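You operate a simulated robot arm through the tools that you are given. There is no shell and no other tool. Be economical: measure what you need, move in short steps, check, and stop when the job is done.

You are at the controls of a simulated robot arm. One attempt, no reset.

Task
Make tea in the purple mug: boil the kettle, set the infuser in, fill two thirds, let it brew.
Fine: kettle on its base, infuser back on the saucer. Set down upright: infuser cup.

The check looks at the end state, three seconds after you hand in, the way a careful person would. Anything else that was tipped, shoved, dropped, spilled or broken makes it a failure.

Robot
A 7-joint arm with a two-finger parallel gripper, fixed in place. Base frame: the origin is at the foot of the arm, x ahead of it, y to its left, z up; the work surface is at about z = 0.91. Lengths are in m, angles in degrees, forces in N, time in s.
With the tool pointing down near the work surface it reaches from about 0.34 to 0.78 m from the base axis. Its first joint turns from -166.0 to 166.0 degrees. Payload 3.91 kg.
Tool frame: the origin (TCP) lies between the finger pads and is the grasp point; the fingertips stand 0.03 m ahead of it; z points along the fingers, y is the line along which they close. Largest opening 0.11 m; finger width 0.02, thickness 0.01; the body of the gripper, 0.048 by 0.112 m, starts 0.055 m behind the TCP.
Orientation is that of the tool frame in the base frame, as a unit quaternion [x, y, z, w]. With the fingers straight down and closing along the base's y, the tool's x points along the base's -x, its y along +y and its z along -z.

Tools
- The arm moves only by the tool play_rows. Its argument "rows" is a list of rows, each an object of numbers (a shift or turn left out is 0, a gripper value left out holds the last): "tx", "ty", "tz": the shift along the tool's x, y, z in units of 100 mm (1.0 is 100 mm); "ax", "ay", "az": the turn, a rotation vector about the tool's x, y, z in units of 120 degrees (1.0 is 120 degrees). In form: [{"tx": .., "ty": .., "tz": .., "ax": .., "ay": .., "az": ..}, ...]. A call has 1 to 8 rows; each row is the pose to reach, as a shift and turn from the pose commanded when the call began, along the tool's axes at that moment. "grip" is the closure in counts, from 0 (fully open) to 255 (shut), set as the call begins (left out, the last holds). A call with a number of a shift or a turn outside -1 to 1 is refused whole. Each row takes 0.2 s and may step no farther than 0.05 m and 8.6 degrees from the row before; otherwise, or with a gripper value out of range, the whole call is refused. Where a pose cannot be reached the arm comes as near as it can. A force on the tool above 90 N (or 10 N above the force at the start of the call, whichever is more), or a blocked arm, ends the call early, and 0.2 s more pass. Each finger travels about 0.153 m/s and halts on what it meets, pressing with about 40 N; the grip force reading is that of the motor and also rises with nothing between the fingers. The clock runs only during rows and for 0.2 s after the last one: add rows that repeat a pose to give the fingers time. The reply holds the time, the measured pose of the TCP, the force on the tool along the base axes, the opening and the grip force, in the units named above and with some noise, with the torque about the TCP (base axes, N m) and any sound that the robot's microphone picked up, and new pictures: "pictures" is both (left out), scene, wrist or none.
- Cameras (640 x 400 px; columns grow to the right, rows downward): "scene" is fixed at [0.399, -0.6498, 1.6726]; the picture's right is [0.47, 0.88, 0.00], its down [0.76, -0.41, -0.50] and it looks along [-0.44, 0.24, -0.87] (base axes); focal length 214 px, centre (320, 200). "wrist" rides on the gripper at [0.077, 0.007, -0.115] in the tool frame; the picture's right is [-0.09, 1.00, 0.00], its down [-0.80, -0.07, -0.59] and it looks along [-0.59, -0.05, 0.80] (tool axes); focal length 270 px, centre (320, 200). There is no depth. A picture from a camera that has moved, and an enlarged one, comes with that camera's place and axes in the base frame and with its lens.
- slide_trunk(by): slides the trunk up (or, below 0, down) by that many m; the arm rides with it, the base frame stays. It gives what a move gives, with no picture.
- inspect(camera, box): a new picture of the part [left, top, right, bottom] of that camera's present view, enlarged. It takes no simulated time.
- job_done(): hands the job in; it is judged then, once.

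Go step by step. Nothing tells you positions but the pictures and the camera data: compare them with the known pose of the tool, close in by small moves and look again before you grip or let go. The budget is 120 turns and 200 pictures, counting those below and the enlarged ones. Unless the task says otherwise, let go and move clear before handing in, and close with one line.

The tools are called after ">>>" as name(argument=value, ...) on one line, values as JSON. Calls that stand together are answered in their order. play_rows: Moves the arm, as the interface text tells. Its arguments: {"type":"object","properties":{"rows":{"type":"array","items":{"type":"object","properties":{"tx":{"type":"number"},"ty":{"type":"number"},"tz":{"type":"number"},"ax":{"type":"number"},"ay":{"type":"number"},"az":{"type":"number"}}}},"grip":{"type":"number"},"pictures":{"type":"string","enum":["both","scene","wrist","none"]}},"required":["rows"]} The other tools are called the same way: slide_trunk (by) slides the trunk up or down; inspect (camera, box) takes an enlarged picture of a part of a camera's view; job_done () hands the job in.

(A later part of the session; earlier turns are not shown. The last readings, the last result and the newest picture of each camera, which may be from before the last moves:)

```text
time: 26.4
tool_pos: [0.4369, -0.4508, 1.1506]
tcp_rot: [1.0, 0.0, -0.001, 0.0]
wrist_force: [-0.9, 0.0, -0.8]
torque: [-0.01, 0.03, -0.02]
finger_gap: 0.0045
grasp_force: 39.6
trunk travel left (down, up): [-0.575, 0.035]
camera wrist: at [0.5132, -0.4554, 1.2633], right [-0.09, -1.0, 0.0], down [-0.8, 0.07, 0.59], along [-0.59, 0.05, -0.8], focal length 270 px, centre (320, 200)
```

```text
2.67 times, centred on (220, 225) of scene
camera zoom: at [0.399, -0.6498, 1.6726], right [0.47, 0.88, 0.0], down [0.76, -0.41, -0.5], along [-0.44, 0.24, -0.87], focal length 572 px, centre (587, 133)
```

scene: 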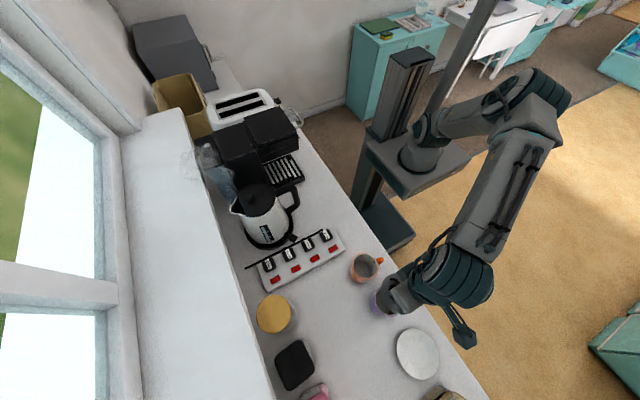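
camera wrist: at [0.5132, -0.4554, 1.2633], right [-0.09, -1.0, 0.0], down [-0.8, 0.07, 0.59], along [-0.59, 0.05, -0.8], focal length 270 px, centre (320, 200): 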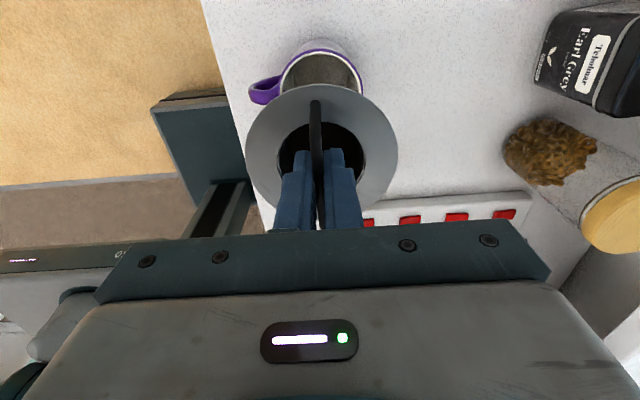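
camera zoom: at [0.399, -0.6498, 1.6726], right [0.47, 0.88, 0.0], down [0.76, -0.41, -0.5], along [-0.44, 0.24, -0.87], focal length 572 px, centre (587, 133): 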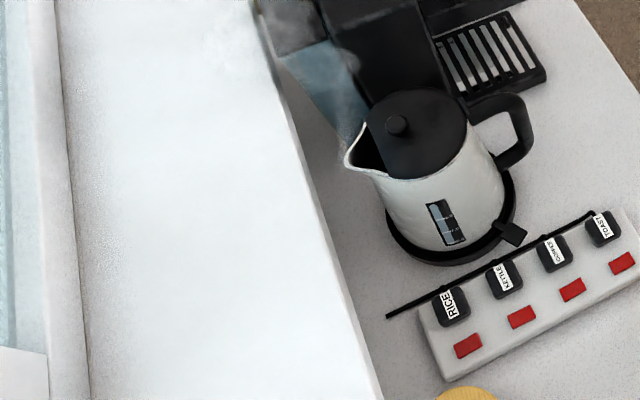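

The kettle light is off and steam is rising, so it has boiled. The infuser is within a few mm of the mug axis, and I lower it.

>>> play_rows(rows=[{"tz": 0.35}, {"tz": 0.65}, {"tz": 0.65}], pictures="both")

>>> inspect(camera="scene", box=[340, 240, 460, 340])

```text
time: 27.2
tool_pos: [0.4368, -0.4485, 1.0853]
tcp_rot: [1.0, 0.0, 0.0, 0.0]
wrist_force: [-0.4, 0.4, -0.8]
torque: [-0.01, 0.0, 0.03]
finger_gap: 0.0043
grasp_force: 40.1
trunk travel left (down, up): [-0.575, 0.035]
camera wrist: at [0.5137, -0.4534, 1.1977], right [-0.09, -1.0, 0.0], down [-0.8, 0.07, 0.59], along [-0.59, 0.05, -0.8], focal length 270 px, centre (320, 200)
```

scene: 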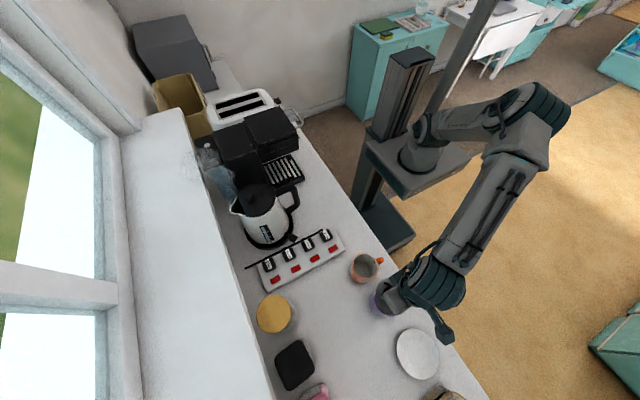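
wrist: 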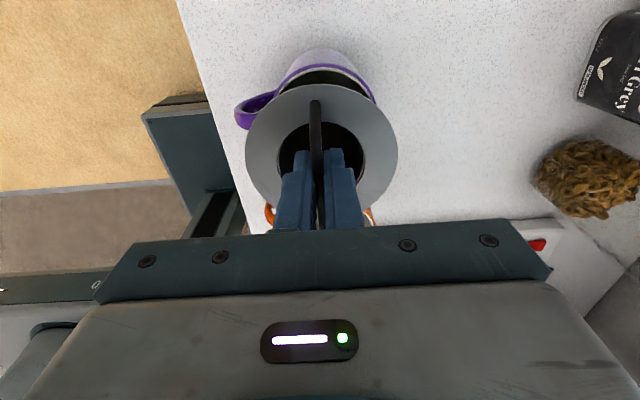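

```text
4.00 times, centred on (400, 290) of scene
camera zoom: at [0.399, -0.6498, 1.6726], right [0.47, 0.88, 0.0], down [0.76, -0.41, -0.5], along [-0.44, 0.24, -0.87], focal length 858 px, centre (0, -160)
```

zoom: 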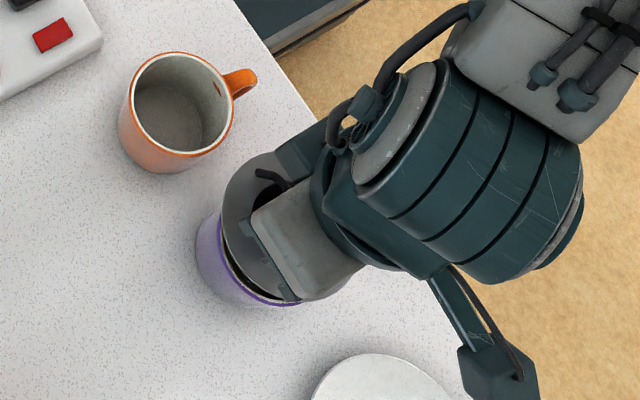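

The cup is entering the mug cleanly. I nudge 2 mm in −y and lower slowly onto the rim.

>>> play_rows(rows=[{"tz": 0.2, "ty": 0.02}, {"tz": 0.4, "ty": 0.02}, {"tz": 0.47, "ty": 0.02}, {"tz": 0.51, "ty": 0.02}, {"tz": 0.54, "ty": 0.02}], pictures="both")

>>> inspect(camera="scene", box=[340, 240, 460, 340])

```text
time: 28.4
tool_pos: [0.4369, -0.4497, 1.0384]
tcp_rot: [1.0, 0.0, 0.004, 0.007]
wrist_force: [4.0, -3.7, 55.8]
torque: [0.09, 0.44, 0.03]
finger_gap: 0.0044
grasp_force: 40.2
trunk travel left (down, up): [-0.575, 0.035]
camera wrist: at [0.5123, -0.454, 1.1516], right [-0.09, -1.0, 0.01], down [-0.81, 0.08, 0.59], along [-0.58, 0.04, -0.81], focal length 270 px, centre (320, 200)
```

scene: 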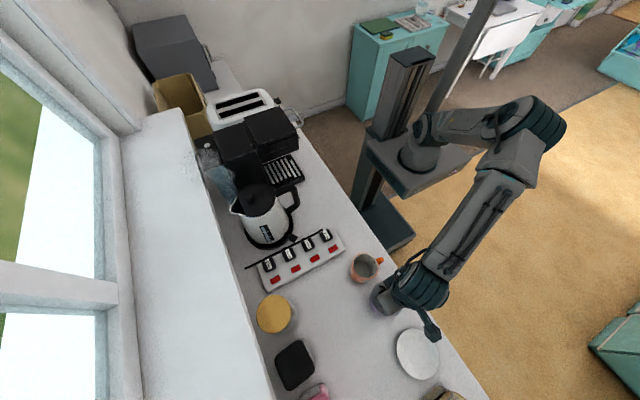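
wrist: 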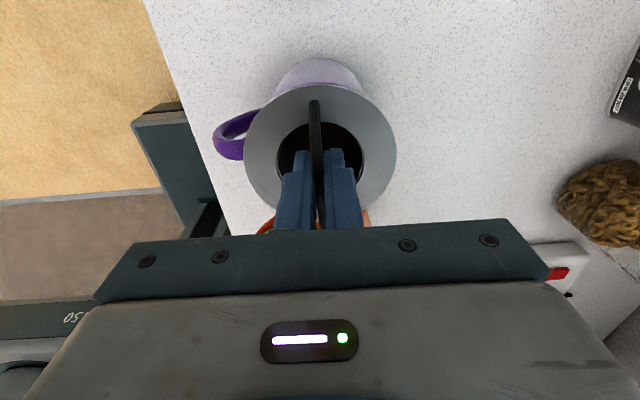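

```text
4.00 times, centred on (400, 290) of scene
camera zoom: at [0.399, -0.6498, 1.6726], right [0.47, 0.88, 0.0], down [0.76, -0.41, -0.5], along [-0.44, 0.24, -0.87], focal length 858 px, centre (0, -160)
```

zoom: 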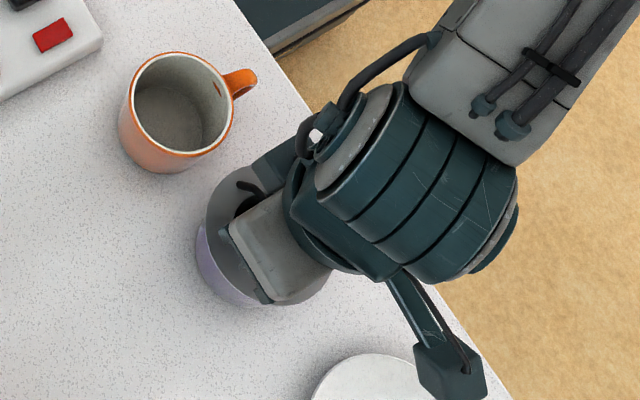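

The flange is on the rim with 56 N pressing, so I relax that before opening.

>>> play_rows(rows=[{"tz": -0.05}, {"tz": -0.07}, {"tz": -0.07}], pictures="none")

>>> inspect(camera="wrist", box=[200, 30, 440, 230])

```text
time: 29.2
tool_pos: [0.4377, -0.4502, 1.0371]
tcp_rot: [1.0, 0.0, 0.001, 0.001]
wrist_force: [6.3, -6.9, 25.3]
torque: [-0.12, -0.98, -0.2]
finger_gap: 0.0045
grasp_force: 40.3
trunk travel left (down, up): [-0.575, 0.035]
```

```text
2.00 times, centred on (320, 130) of wrist
camera zoom: at [0.5137, -0.4551, 1.1509], right [-0.09, -1.0, 0.0], down [-0.8, 0.07, 0.59], along [-0.59, 0.05, -0.81], focal length 541 px, centre (320, 340)
```

zoom: 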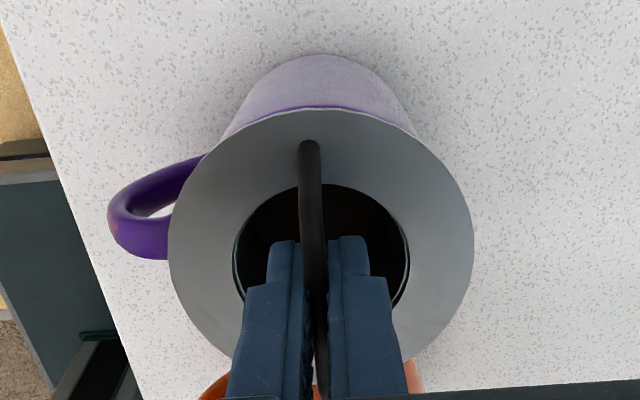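

There is still 25 N on one side; I raise a little more.

>>> play_rows(rows=[{"tz": -0.02}, {"tz": -0.03}, {"tz": -0.03}], pictures="none")

```text
time: 30.0
tool_pos: [0.4368, -0.4503, 1.0383]
tcp_rot: [1.0, 0.0, -0.002, -0.001]
wrist_force: [-0.1, 0.2, -0.9]
torque: [0.02, 0.01, -0.04]
finger_gap: 0.0043
grasp_force: 39.8
trunk travel left (down, up): [-0.575, 0.035]
```

Force is now zero, with the flange just touching the rim. I open the fingers slightly so the infuser settles, then look.

>>> play_rows(rows=[{"tz": 0}, {"tz": 0}], grip=195, pictures="none")

>>> play_rows(rows=[{"tz": -0.2}, {"tz": -0.6}, {"tz": -1.0}, {"tz": -1.0}], pictures="both")

>>> inspect(camera="wrist", box=[200, 0, 440, 200])

>>> inspect(camera="scene", box=[340, 240, 460, 340])

```text
time: 30.6
tool_pos: [0.4367, -0.4514, 1.0393]
tcp_rot: [1.0, 0.0, -0.001, 0.0]
wrist_force: [0.0, -0.6, -0.4]
torque: [0.0, -0.01, 0.05]
finger_gap: 0.026
grasp_force: 0.0
trunk travel left (down, up): [-0.575, 0.035]
```

```text
time: 31.6
tool_pos: [0.4374, -0.4501, 1.1394]
tcp_rot: [1.0, 0.0, 0.0, 0.0]
wrist_force: [0.7, -0.1, 0.1]
torque: [0.0, -0.02, 0.04]
finger_gap: 0.0262
grasp_force: 0.1
trunk travel left (down, up): [-0.575, 0.035]
camera wrist: at [0.5138, -0.4551, 1.2524], right [-0.09, -1.0, 0.0], down [-0.8, 0.07, 0.6], along [-0.59, 0.05, -0.8], focal length 270 px, centre (320, 200)
```

scene: 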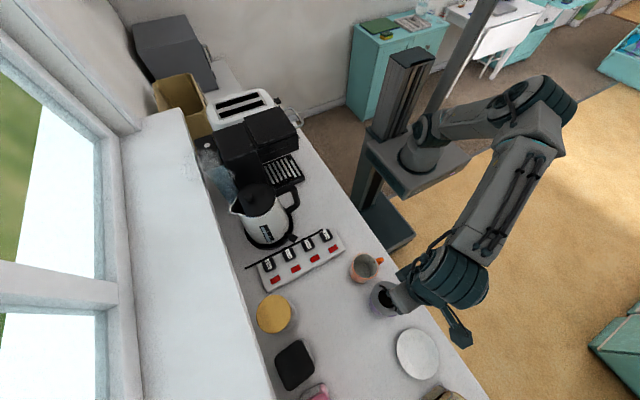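
wrist: 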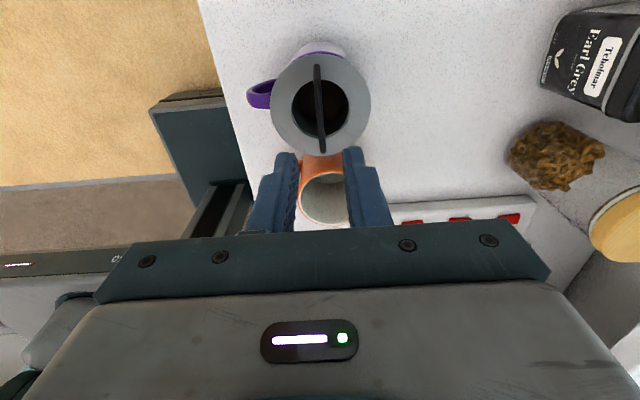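

```text
2.00 times, centred on (320, 100) of wrist
camera zoom: at [0.5138, -0.4551, 1.2524], right [-0.09, -1.0, 0.0], down [-0.8, 0.07, 0.6], along [-0.59, 0.05, -0.8], focal length 541 px, centre (320, 400)
```

zoom: 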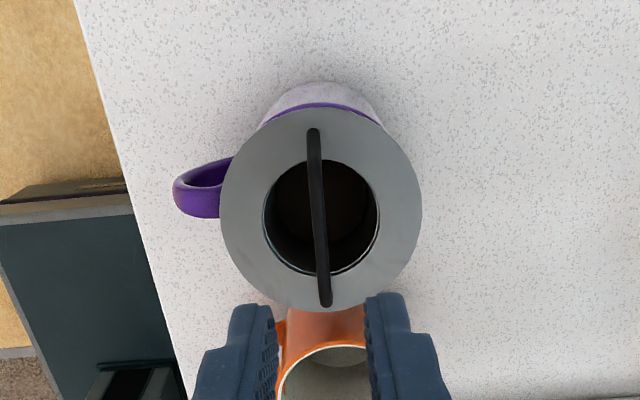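

```text
4.00 times, centred on (400, 290) of scene
camera zoom: at [0.399, -0.6498, 1.6726], right [0.47, 0.88, 0.0], down [0.76, -0.41, -0.5], along [-0.44, 0.24, -0.87], focal length 858 px, centre (0, -160)
```

zoom: 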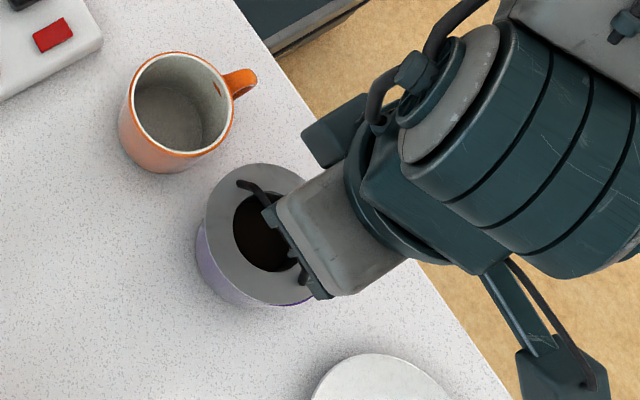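

The infuser is seated centrally, with its opening at about (0.435, -0.449). Next I bring the tool, tilted toward −y, in front of the kettle handle for a look.

>>> play_rows(rows=[{"tz": -0.3, "az": -0.07}, {"tz": -0.5, "tx": -0.1, "az": -0.14}, {"tz": -0.7, "tx": -0.2, "az": -0.21}, {"tz": -0.7, "tx": -0.35, "az": -0.28}, {"tz": -0.7, "tx": -0.5, "az": -0.35}, {"tz": -0.7, "tx": -0.65, "az": -0.42}, {"tz": -0.7, "tx": -0.8, "az": -0.49}, {"tz": -0.7, "tx": -0.96, "az": -0.56}], pictures="none")

>>> play_rows(rows=[{"tx": -0.07, "ty": -0.33, "az": -0.065}, {"tx": -0.13, "ty": -0.66, "az": -0.13}, {"tx": -0.2, "ty": -1.0, "az": -0.19}], pictures="none")

>>> play_rows(rows=[{"ty": -0.16, "ay": -0.07}, {"ty": -0.32, "ay": -0.14}, {"ty": -0.48, "ay": -0.21}, {"ty": -0.64, "ay": -0.28}, {"ty": -0.8, "ay": -0.35}, {"ty": -0.98, "ay": -0.417}], pictures="none")

>>> play_rows(rows=[{"tx": 0.2, "ty": -0.33, "tz": 0.18}, {"tx": 0.45, "ty": -0.66, "tz": 0.38}, {"tx": 0.69, "ty": -1.0, "tz": 0.58}, {"tx": 0.69, "ty": -1.0, "tz": 0.58}], grip=60, pictures="both")

```text
time: 33.4
tool_pos: [0.3403, -0.4499, 1.2101]
tcp_rot: [0.833, 0.554, 0.0, 0.0]
wrist_force: [0.3, -0.9, -0.5]
torque: [0.01, -0.02, 0.0]
finger_gap: 0.0257
grasp_force: 0.0
trunk travel left (down, up): [-0.575, 0.035]
```

```text
time: 34.2
tool_pos: [0.2407, -0.4299, 1.2102]
tcp_rot: [0.705, 0.709, 0.0, 0.0]
wrist_force: [-1.2, 0.4, -0.5]
torque: [-0.01, -0.02, -0.02]
finger_gap: 0.026
grasp_force: 0.0
trunk travel left (down, up): [-0.575, 0.035]
```

```text
time: 35.6
tool_pos: [0.1418, -0.431, 1.2108]
tcp_rot: [0.64, 0.641, -0.298, 0.3]
wrist_force: [1.0, 0.1, 0.2]
torque: [0.0, 0.0, 0.0]
finger_gap: 0.0258
grasp_force: 0.0
trunk travel left (down, up): [-0.575, 0.035]
```

```text
time: 36.6
tool_pos: [0.0448, -0.4316, 1.1199]
tcp_rot: [0.64, 0.642, -0.299, 0.298]
wrist_force: [0.8, 0.1, 0.2]
torque: [-0.02, 0.01, -0.02]
finger_gap: 0.0844
grasp_force: 0.0
trunk travel left (down, up): [-0.575, 0.035]
camera wrist: at [0.0514, -0.2918, 1.133], right [1.0, -0.05, 0.06], down [-0.07, -0.06, 1.0], along [-0.05, -1.0, -0.06], focal length 270 px, centre (320, 200)
```

scene: 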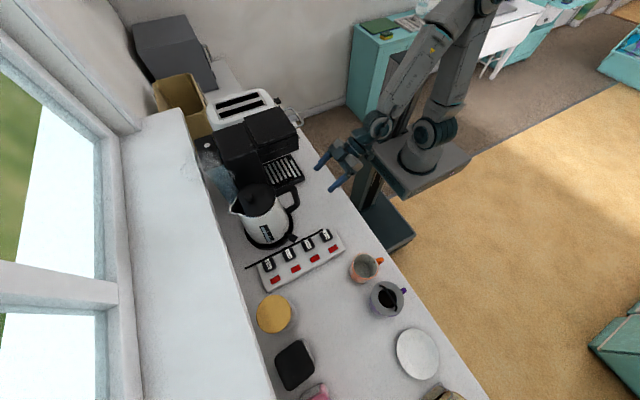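
wrist: 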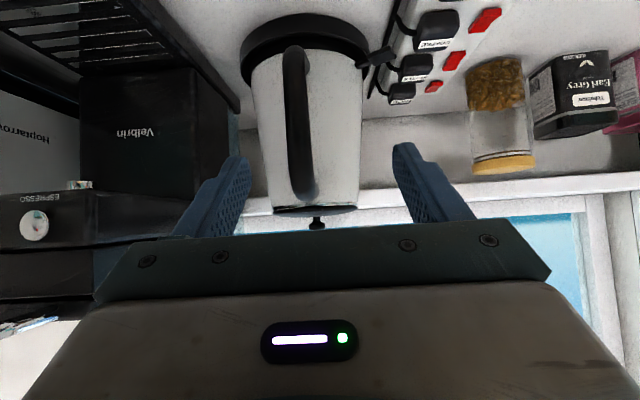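

I see the kettle upside-down from the front, with the handle right in view. I enlarge it from both cameras.

>>> inspect(camera="wrist", box=[220, 0, 420, 240])

>>> inspect(camera="scene", box=[225, 165, 325, 255])

```text
1.67 times, centred on (320, 120) of wrist
camera zoom: at [0.0514, -0.2918, 1.133], right [1.0, -0.05, 0.06], down [-0.07, -0.06, 1.0], along [-0.05, -1.0, -0.06], focal length 450 px, centre (320, 333)
```

zoom: 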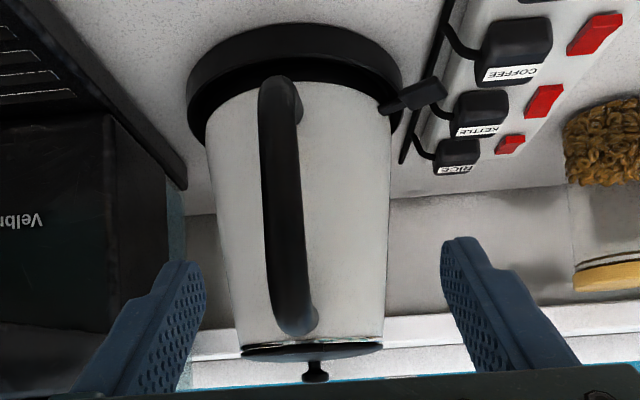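

```text
4.44 times, centred on (275, 210) of scene
camera zoom: at [0.399, -0.6498, 1.6726], right [0.47, 0.88, 0.0], down [0.76, -0.41, -0.5], along [-0.44, 0.24, -0.87], focal length 953 px, centre (520, 156)
```

zoom: 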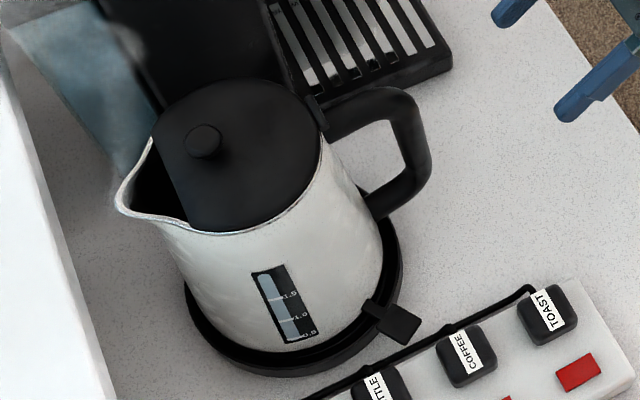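

The kettle axis is near (0.026, -0.677), with the handle's outer bar at about (0.025, -0.535) from z 0.96 to 1.10. I check the water gauge before choosing the grip.

>>> inspect(camera="scene", box=[258, 218, 288, 248])

```text
13.33 times, centred on (273, 233) of scene
camera zoom: at [0.399, -0.6498, 1.6726], right [0.47, 0.88, 0.0], down [0.76, -0.41, -0.5], along [-0.44, 0.24, -0.87], focal length 2860 px, centre (947, -240)
```

zoom: 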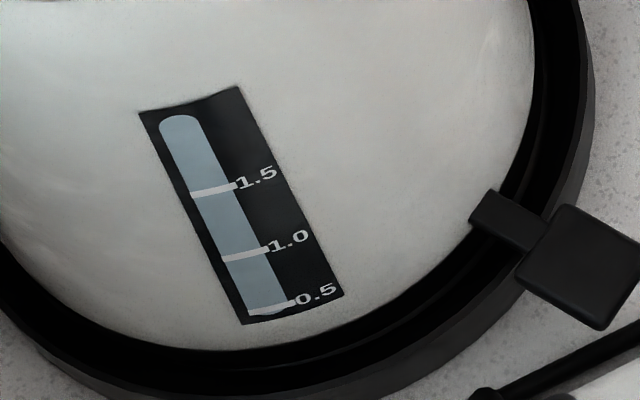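

The gauge is ambiguous, so I'll judge the contents by weight. I align with the handle's outer bar and approach along the fingers.

>>> play_rows(rows=[{"tx": -0.1, "ty": -0.1}, {"tx": -0.2, "ty": -0.2, "tz": 0.2}, {"tx": -0.2, "ty": -0.2, "tz": 0.6}, {"tx": -0.2, "ty": -0.2, "tz": 0.6}], pictures="both")

>>> inspect(camera="scene", box=[225, 150, 345, 255])

```text
time: 37.6
tool_pos: [0.023, -0.4915, 1.0962]
tcp_rot: [0.64, 0.641, -0.299, 0.299]
wrist_force: [-0.5, 0.8, -0.7]
torque: [-0.01, 0.02, -0.01]
finger_gap: 0.0842
grasp_force: 0.0
trunk travel left (down, up): [-0.575, 0.035]
camera wrist: at [0.0293, -0.3514, 1.1098], right [1.0, -0.06, 0.07], down [-0.07, -0.06, 1.0], along [-0.05, -1.0, -0.06], focal length 270 px, centre (320, 200)
```

scene: 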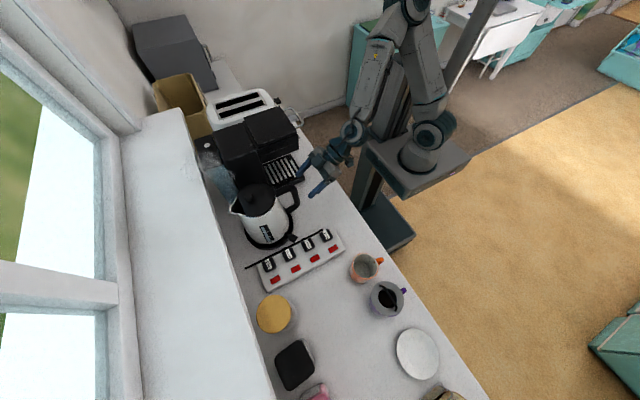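
wrist: 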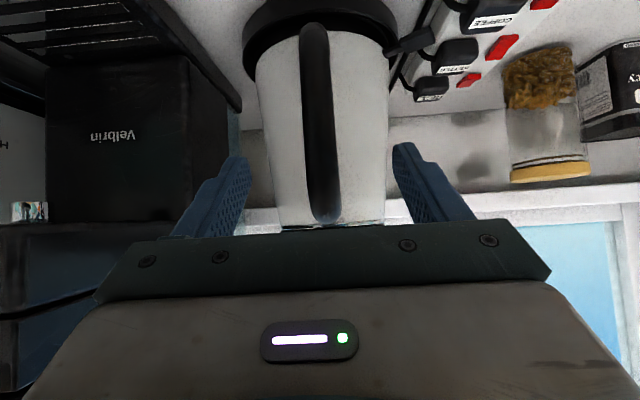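

```text
3.81 times, centred on (285, 202) of scene
camera zoom: at [0.399, -0.6498, 1.6726], right [0.47, 0.88, 0.0], down [0.76, -0.41, -0.5], along [-0.44, 0.24, -0.87], focal length 817 px, centre (453, 190)
```

zoom: 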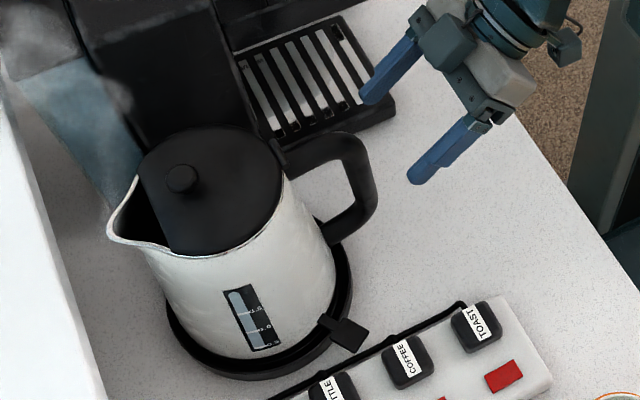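

Alignment is good, so I advance 6.9 cm along the fingers to straddle the bar with a narrower opening.

>>> play_rows(rows=[{"tz": 0.2, "ty": 0.02}, {"tz": 0.45, "ty": 0.02}, {"tz": 0.69, "ty": 0.02}, {"tz": 0.69, "ty": 0.02}], grip=120, pictures="both")

>>> inspect(camera="scene", box=[225, 150, 345, 255])

```text
time: 38.2
tool_pos: [0.0194, -0.5255, 1.1185]
tcp_rot: [0.596, 0.654, -0.384, 0.264]
wrist_force: [0.2, 0.4, -0.3]
torque: [-0.02, -0.03, 0.01]
finger_gap: 0.058
grasp_force: 0.0
trunk travel left (down, up): [-0.575, 0.035]
stopped in row 3: the arm was blocked; the commanded pose is now the measured one
camera wrist: at [0.027, -0.3863, 1.1183], right [0.99, -0.06, -0.12], down [0.12, 0.02, 0.99], along [-0.05, -1.0, 0.03], focal length 270 px, centre (320, 200)
```

scene: 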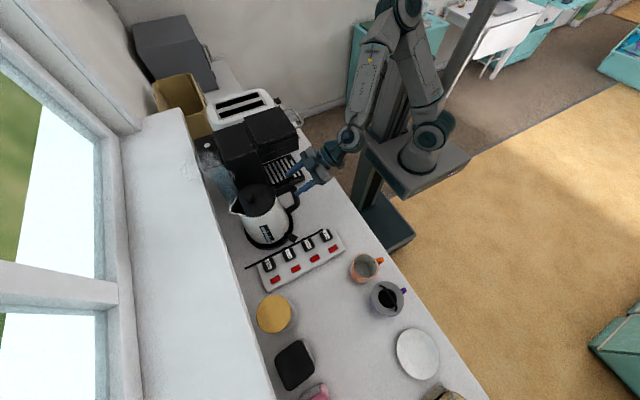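
wrist: 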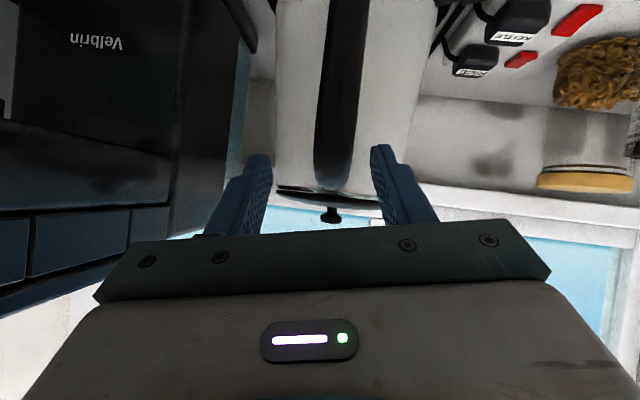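

```text
3.81 times, centred on (285, 202) of scene
camera zoom: at [0.399, -0.6498, 1.6726], right [0.47, 0.88, 0.0], down [0.76, -0.41, -0.5], along [-0.44, 0.24, -0.87], focal length 817 px, centre (453, 190)
```

zoom: 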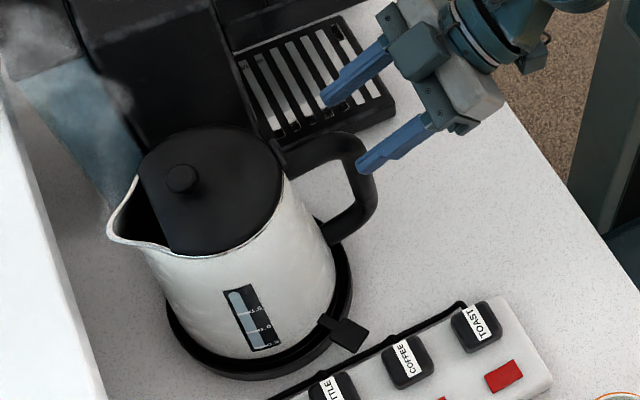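

The arm hit a kinematic limit here, with no contact force, because it is too folded at this height. I back off, restore the orientation, raise the tool, and then lower the trunk so the wrist has a better posture.

>>> play_rows(rows=[{"tz": -0.3}, {"tz": -0.6}, {"tz": -0.6, "ax": -0.029, "ay": 0.02, "az": 0.035}, {"tz": -0.6, "ax": -0.0573, "ay": 0.0395, "az": 0.0694}, {"tz": -0.6, "ax": -0.0573, "ay": 0.0395, "az": 0.0694}], pictures="none")

>>> play_rows(rows=[{"tx": -0.25, "tz": -0.21}, {"tx": -0.5, "tz": -0.42}, {"tx": -0.766, "tz": -0.643}], pictures="none")

>>> play_rows(rows=[{"tx": -0.25, "tz": -0.21}, {"tx": -0.5, "tz": -0.42}, {"tx": -0.766, "tz": -0.643}], pictures="none")

>>> play_rows(rows=[{"tx": -0.25, "tz": -0.21}, {"tx": -0.5, "tz": -0.42}, {"tx": -0.766, "tz": -0.643}], pictures="scene")

```text
time: 39.4
tool_pos: [0.0407, -0.4777, 1.1623]
tcp_rot: [0.618, 0.658, -0.325, 0.281]
wrist_force: [-1.1, 0.2, 0.5]
torque: [0.01, -0.01, -0.01]
finger_gap: 0.058
grasp_force: 0.0
trunk travel left (down, up): [-0.575, 0.035]
```

```text
time: 40.2
tool_pos: [0.0206, -0.4776, 1.2513]
tcp_rot: [0.644, 0.638, -0.296, 0.299]
wrist_force: [0.4, -1.3, 0.9]
torque: [0.01, -0.01, 0.01]
finger_gap: 0.058
grasp_force: 0.1
trunk travel left (down, up): [-0.575, 0.035]
```

```text
time: 41.0
tool_pos: [0.0215, -0.4798, 1.3516]
tcp_rot: [0.643, 0.639, -0.297, 0.3]
wrist_force: [-0.2, 0.2, 0.0]
torque: [0.01, -0.02, 0.02]
finger_gap: 0.0582
grasp_force: 0.1
trunk travel left (down, up): [-0.575, 0.035]
```

```text
time: 41.8
tool_pos: [0.0223, -0.4785, 1.4517]
tcp_rot: [0.643, 0.64, -0.297, 0.299]
wrist_force: [-0.2, -0.2, 0.0]
torque: [-0.02, 0.01, 0.02]
finger_gap: 0.058
grasp_force: 0.1
trunk travel left (down, up): [-0.575, 0.035]
```

scene: 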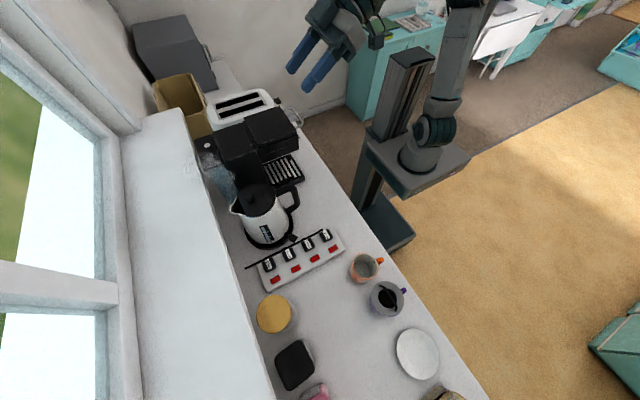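

The path is clear, so I slide the trunk down 0.28 m, which leaves the TCP near z 1.17 in front of the handle.

>>> slide_trunk(by=-0.28)

>>> play_rows(rows=[{"tz": 0}], pictures="both")

```text
time: 44.7
tool_pos: [0.0221, -0.479, 1.171]
tcp_rot: [0.643, 0.639, -0.297, 0.3]
wrist_force: [-0.7, 0.0, -0.5]
torque: [-0.01, -0.02, -0.04]
finger_gap: 0.0583
grasp_force: 0.0
trunk travel left (down, up): [-0.295, 0.315]
```

```text
time: 45.1
tool_pos: [0.0225, -0.477, 1.1725]
tcp_rot: [0.643, 0.639, -0.297, 0.299]
wrist_force: [-0.2, 0.2, 0.5]
torque: [0.0, 0.04, 0.01]
finger_gap: 0.0583
grasp_force: 0.0
trunk travel left (down, up): [-0.295, 0.315]
camera wrist: at [0.0295, -0.3391, 1.1853], right [1.0, -0.06, 0.07], down [-0.08, -0.06, 1.0], along [-0.06, -1.0, -0.07], focal length 270 px, centre (320, 200)
```

scene: 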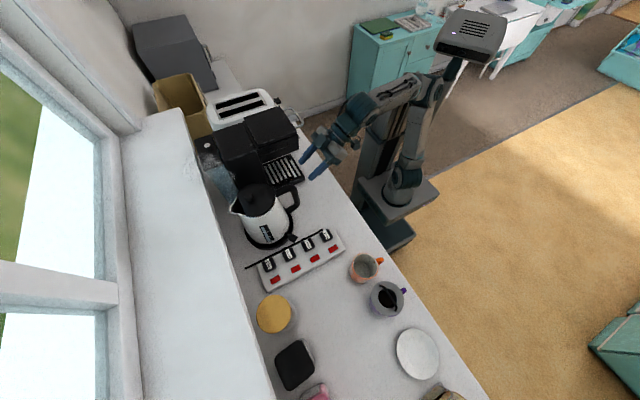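
wrist: 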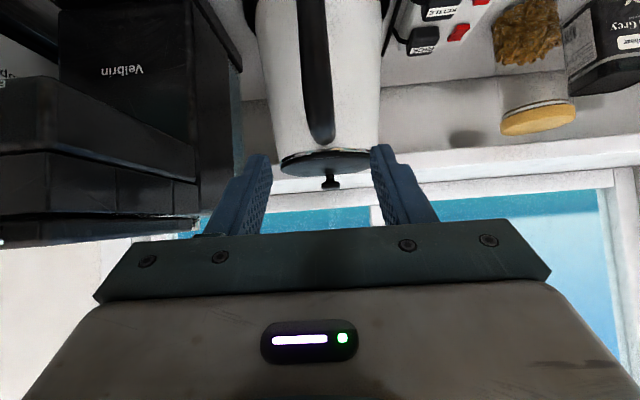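

The posture is much better now. I tilt 10° further toward horizontal and go to a standoff in front of the bar.

>>> play_rows(rows=[{"tx": 0.2, "tz": 0.17, "ay": -0.03}, {"tx": 0.43, "tz": 0.36, "ay": -0.06, "ty": 0.02}, {"tx": 0.65, "tz": 0.547, "ay": -0.083, "ty": 0.02}, {"tx": 0.65, "tz": 0.547, "ay": -0.083, "ty": 0.02}], pictures="both")

>>> inspect(camera="scene", box=[225, 150, 345, 255])

```text
time: 46.1
tool_pos: [0.0248, -0.4774, 1.0861]
tcp_rot: [0.615, 0.611, -0.352, 0.354]
wrist_force: [1.1, 0.4, 0.2]
torque: [0.0, 0.01, -0.02]
finger_gap: 0.0582
grasp_force: 0.0
trunk travel left (down, up): [-0.295, 0.315]
camera wrist: at [0.0319, -0.3381, 1.076], right [1.0, -0.05, 0.08], down [-0.08, 0.11, 0.99], along [-0.06, -0.99, 0.11], focal length 270 px, centre (320, 200)
```

scene: 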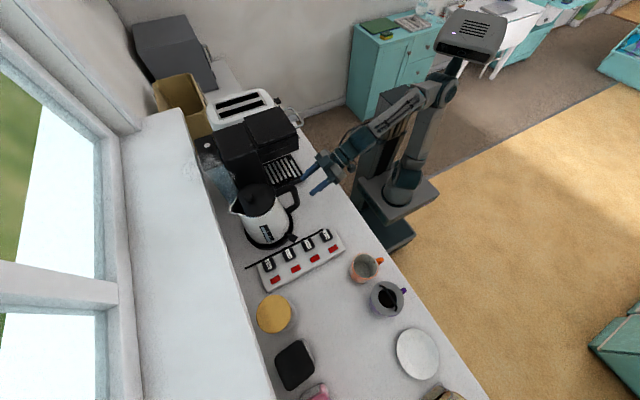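
wrist: 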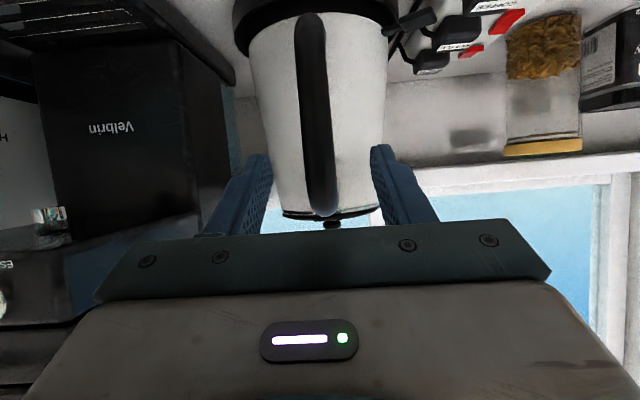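

```text
3.81 times, centred on (285, 202) of scene
camera zoom: at [0.399, -0.6498, 1.6726], right [0.47, 0.88, 0.0], down [0.76, -0.41, -0.5], along [-0.44, 0.24, -0.87], focal length 817 px, centre (453, 190)
```

zoom: 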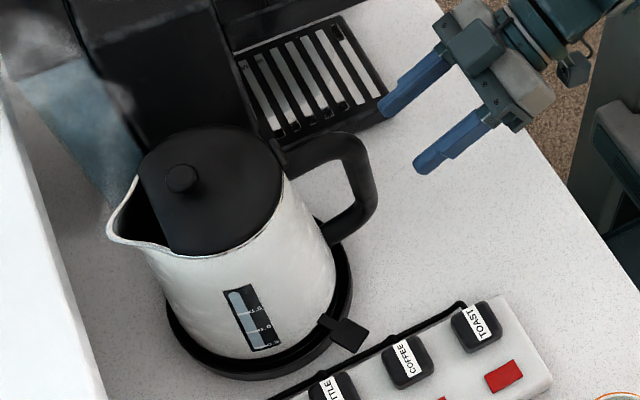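

I advance along the fingers to straddle the bar.

>>> play_rows(rows=[{"tz": 0.25, "ty": -0.01}, {"tz": 0.5, "ty": -0.02}, {"tz": 0.75, "ty": -0.02}, {"tz": 0.75, "ty": -0.02}], pictures="both")

>>> inspect(camera="scene", box=[225, 150, 345, 255])

```text
time: 47.1
tool_pos: [0.0231, -0.5429, 1.0483]
tcp_rot: [0.616, 0.61, -0.352, 0.353]
wrist_force: [0.3, 0.1, -0.7]
torque: [-0.01, -0.01, -0.01]
finger_gap: 0.0583
grasp_force: 0.1
trunk travel left (down, up): [-0.295, 0.315]
camera wrist: at [0.0299, -0.404, 1.0383], right [1.0, -0.05, 0.08], down [-0.08, 0.11, 0.99], along [-0.06, -0.99, 0.11], focal length 270 px, centre (320, 200)
```

scene: 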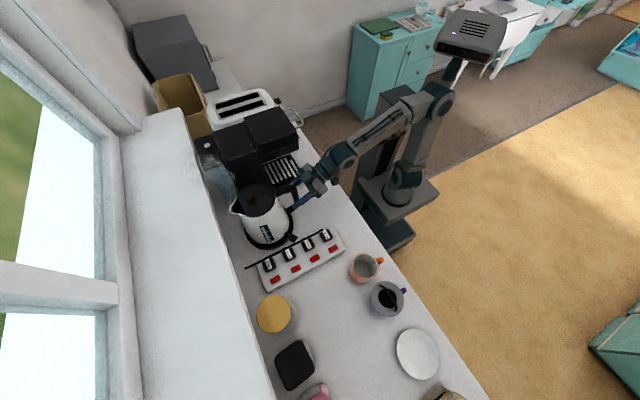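
wrist: 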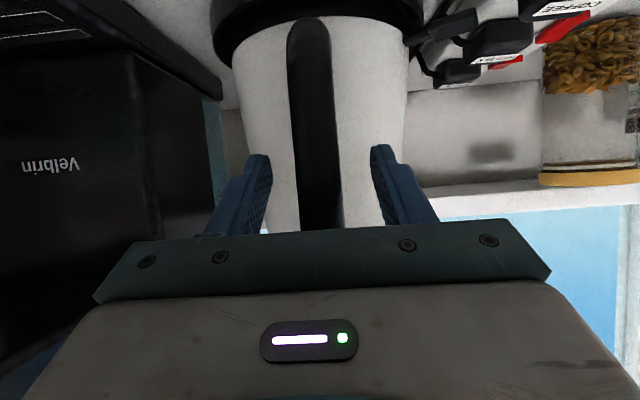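

```text
3.81 times, centred on (285, 202) of scene
camera zoom: at [0.399, -0.6498, 1.6726], right [0.47, 0.88, 0.0], down [0.76, -0.41, -0.5], along [-0.44, 0.24, -0.87], focal length 817 px, centre (453, 190)
```

zoom: 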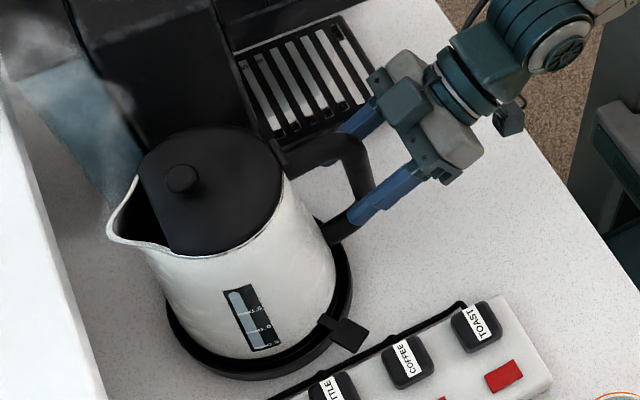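

The bar is centred between the fingers, so I close.

>>> play_rows(rows=[{"tz": 0}, {"tz": 0}, {"tz": 0}], grip=255, pictures="scene")

>>> play_rows(rows=[{"tx": -0.03, "tz": -0.02}, {"tx": -0.07, "tz": -0.04}, {"tx": -0.1, "tz": -0.06}, {"tx": -0.1, "tz": -0.06}], pictures="both")

>>> inspect(camera="scene", box=[225, 150, 345, 255])

```text
time: 47.9
tool_pos: [0.0212, -0.5427, 1.049]
tcp_rot: [0.616, 0.61, -0.352, 0.353]
wrist_force: [-0.9, -0.4, 0.1]
torque: [-0.13, 0.44, 0.04]
finger_gap: 0.023
grasp_force: 39.8
trunk travel left (down, up): [-0.295, 0.315]
```

scene: 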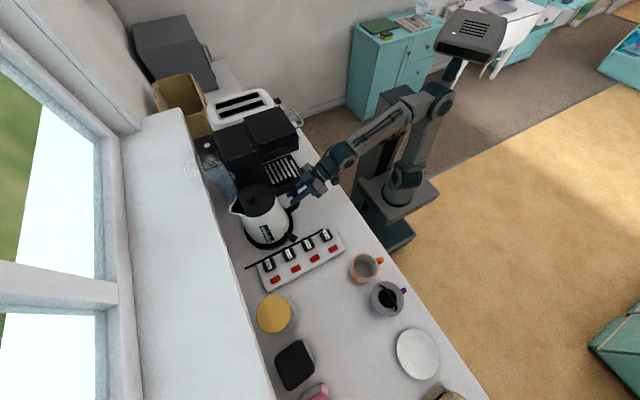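

```text
time: 48.9
tool_pos: [0.0239, -0.543, 1.0599]
tcp_rot: [0.615, 0.611, -0.351, 0.353]
wrist_force: [-0.4, -1.3, -12.2]
torque: [1.15, 0.03, 0.02]
finger_gap: 0.023
grasp_force: 39.5
trunk travel left (down, up): [-0.295, 0.315]
camera wrist: at [0.03, -0.4038, 1.0498], right [1.0, -0.05, 0.08], down [-0.08, 0.11, 0.99], along [-0.06, -0.99, 0.11], focal length 270 px, centre (320, 200)
```

scene: 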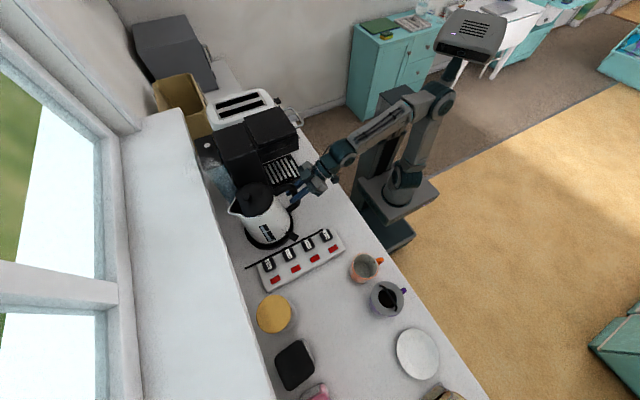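
wrist: 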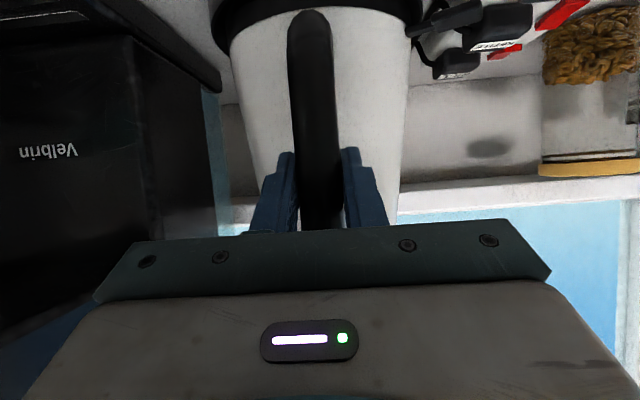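

```text
3.81 times, centred on (285, 202) of scene
camera zoom: at [0.399, -0.6498, 1.6726], right [0.47, 0.88, 0.0], down [0.76, -0.41, -0.5], along [-0.44, 0.24, -0.87], focal length 817 px, centre (453, 190)
```

zoom: 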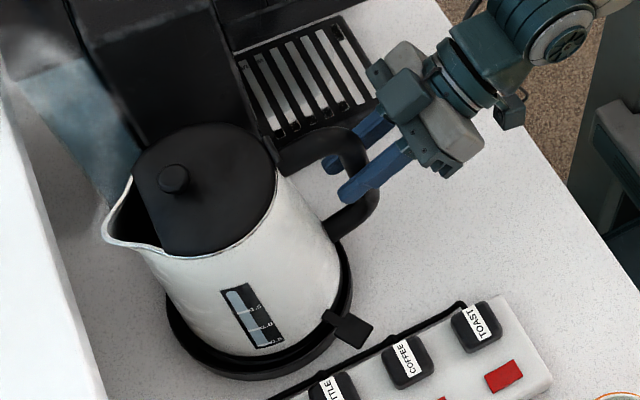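

Lifting 1 cm loads about 12 N and 1.15 N m, and the kettle still looks level. I lift another 3 cm and compare.

>>> play_rows(rows=[{"tx": -0.09, "tz": -0.05}, {"tx": -0.17, "tz": -0.1}, {"tx": -0.26, "tz": -0.15}, {"tx": -0.26, "tz": -0.15}], pictures="both")

>>> inspect(camera="scene", box=[225, 150, 345, 255])

```text
time: 49.9
tool_pos: [0.0231, -0.5437, 1.0893]
tcp_rot: [0.616, 0.611, -0.351, 0.353]
wrist_force: [0.1, 1.4, -11.5]
torque: [1.17, 0.0, 0.02]
finger_gap: 0.0229
grasp_force: 40.1
trunk travel left (down, up): [-0.295, 0.315]
camera wrist: at [0.03, -0.4043, 1.08], right [1.0, -0.05, 0.08], down [-0.08, 0.11, 0.99], along [-0.06, -0.99, 0.11], focal length 270 px, centre (320, 200)
```

scene: 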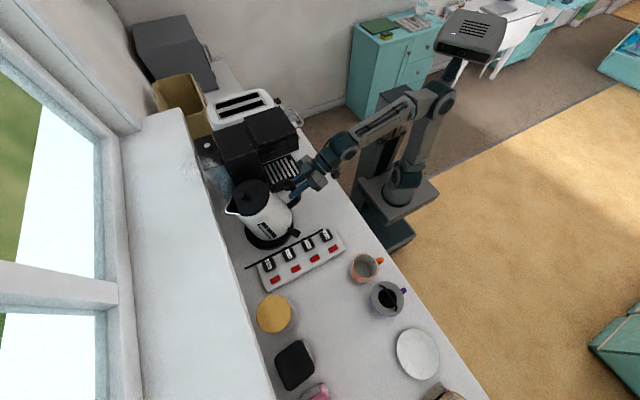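
wrist: 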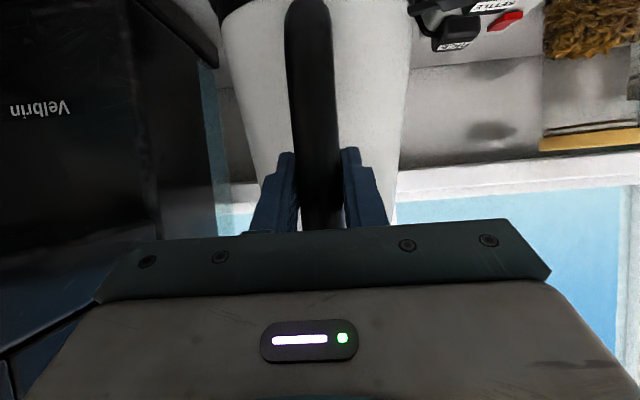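

```text
3.81 times, centred on (285, 202) of scene
camera zoom: at [0.399, -0.6498, 1.6726], right [0.47, 0.88, 0.0], down [0.76, -0.41, -0.5], along [-0.44, 0.24, -0.87], focal length 817 px, centre (453, 190)
```

zoom: 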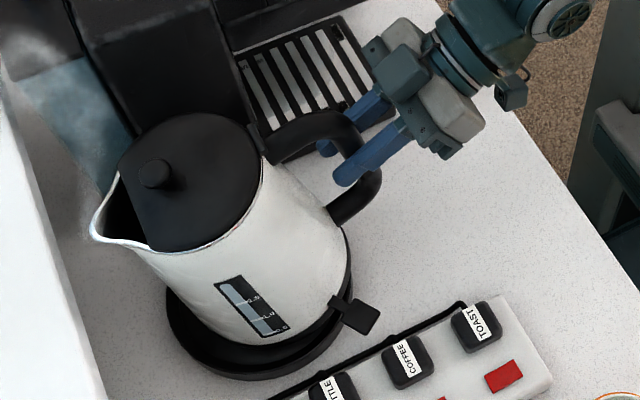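

The kettle has dipped nose-down slightly. I wait and check whether it is stable or still slipping.

>>> play_rows(rows=[{"tz": 0}, {"tz": 0}, {"tz": 0}, {"tz": 0}, {"tz": 0}, {"tz": 0}], pictures="none")

>>> inspect(camera="scene", box=[225, 150, 345, 255])

```text
time: 51.3
tool_pos: [0.0228, -0.5432, 1.0907]
tcp_rot: [0.616, 0.611, -0.351, 0.353]
wrist_force: [0.3, 0.4, -11.4]
torque: [1.18, 0.0, 0.03]
finger_gap: 0.0229
grasp_force: 40.0
trunk travel left (down, up): [-0.295, 0.315]
```

```text
3.81 times, centred on (285, 202) of scene
camera zoom: at [0.399, -0.6498, 1.6726], right [0.47, 0.88, 0.0], down [0.76, -0.41, -0.5], along [-0.44, 0.24, -0.87], focal length 817 px, centre (453, 190)
```

zoom: 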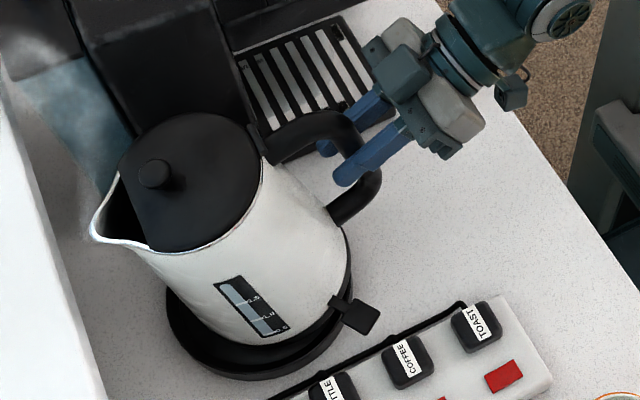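

It's stable. I lift 4 cm more to see whether the tilt grows.

>>> play_rows(rows=[{"tx": -0.09, "tz": -0.05}, {"tx": -0.17, "tz": -0.1}, {"tx": -0.26, "tz": -0.15}, {"tx": -0.35, "tz": -0.2}, {"tx": -0.35, "tz": -0.2}], pictures="none")

>>> inspect(camera="scene", box=[225, 150, 345, 255])

```text
time: 52.5
tool_pos: [0.0223, -0.5444, 1.1305]
tcp_rot: [0.616, 0.611, -0.352, 0.353]
wrist_force: [0.0, 0.0, -11.6]
torque: [1.14, 0.01, 0.02]
finger_gap: 0.0229
grasp_force: 39.9
trunk travel left (down, up): [-0.295, 0.315]
```

```text
3.81 times, centred on (285, 202) of scene
camera zoom: at [0.399, -0.6498, 1.6726], right [0.47, 0.88, 0.0], down [0.76, -0.41, -0.5], along [-0.44, 0.24, -0.87], focal length 817 px, centre (453, 190)
```

zoom: 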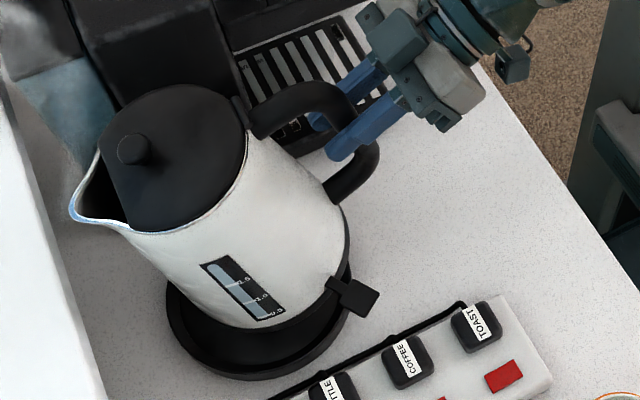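

The grip holds, with no further tilt. The kettle weighs about 11.6 N in total and sits slightly nose-down. I raise it, yaw 25°, and carry it toward the mug at height.

>>> play_rows(rows=[{"tx": -0.22, "tz": -0.125}, {"tx": -0.43, "tz": -0.25}, {"tx": -0.65, "tz": -0.375}, {"tx": -0.866, "tz": -0.5}], pictures="none")

>>> play_rows(rows=[{"tx": -0.03, "ty": 0.22, "tz": -0.1, "ax": -0.045, "az": -0.026}, {"tx": -0.06, "ty": 0.45, "tz": -0.2, "ax": -0.09, "az": -0.052}, {"tx": -0.09, "ty": 0.68, "tz": -0.3, "ax": -0.135, "az": -0.078}, {"tx": -0.11, "ty": 0.9, "tz": -0.41, "ax": -0.1804, "az": -0.104}, {"tx": -0.11, "ty": 0.9, "tz": -0.41, "ax": -0.1804, "az": -0.104}], pictures="both")

```text
time: 53.5
tool_pos: [0.0222, -0.5454, 1.2309]
tcp_rot: [0.615, 0.612, -0.351, 0.353]
wrist_force: [-0.2, -0.7, -11.3]
torque: [1.13, 0.03, 0.0]
finger_gap: 0.023
grasp_force: 40.1
trunk travel left (down, up): [-0.295, 0.315]
```

```text
time: 54.7
tool_pos: [0.1127, -0.5144, 1.261]
tcp_rot: [0.469, 0.729, -0.267, 0.421]
wrist_force: [0.7, -0.8, -12.1]
torque: [0.98, 0.42, 0.0]
finger_gap: 0.0226
grasp_force: 40.1
trunk travel left (down, up): [-0.295, 0.315]
camera wrist: at [0.0598, -0.3855, 1.2503], right [0.92, 0.38, 0.08], down [-0.12, 0.07, 0.99], along [0.37, -0.92, 0.11], focal length 270 px, centre (320, 200)
```

scene: 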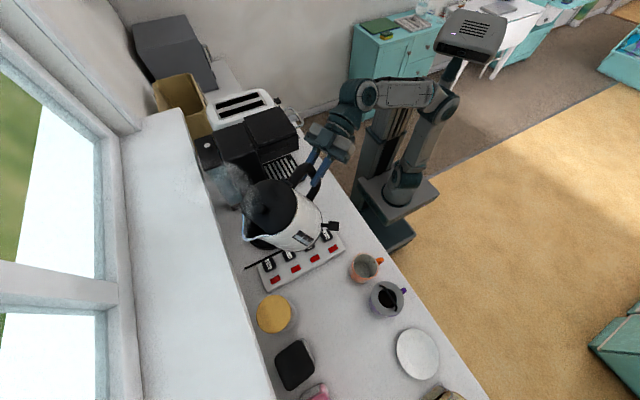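
wrist: 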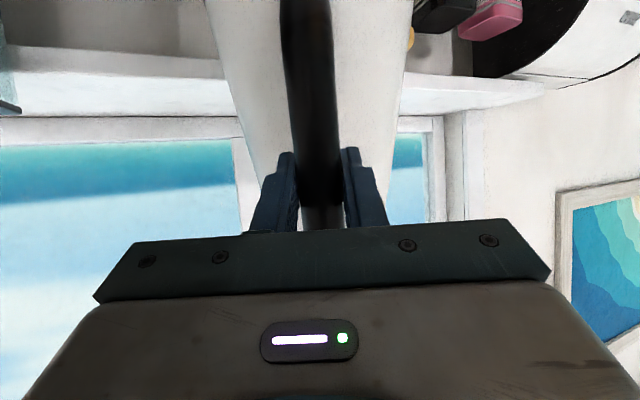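

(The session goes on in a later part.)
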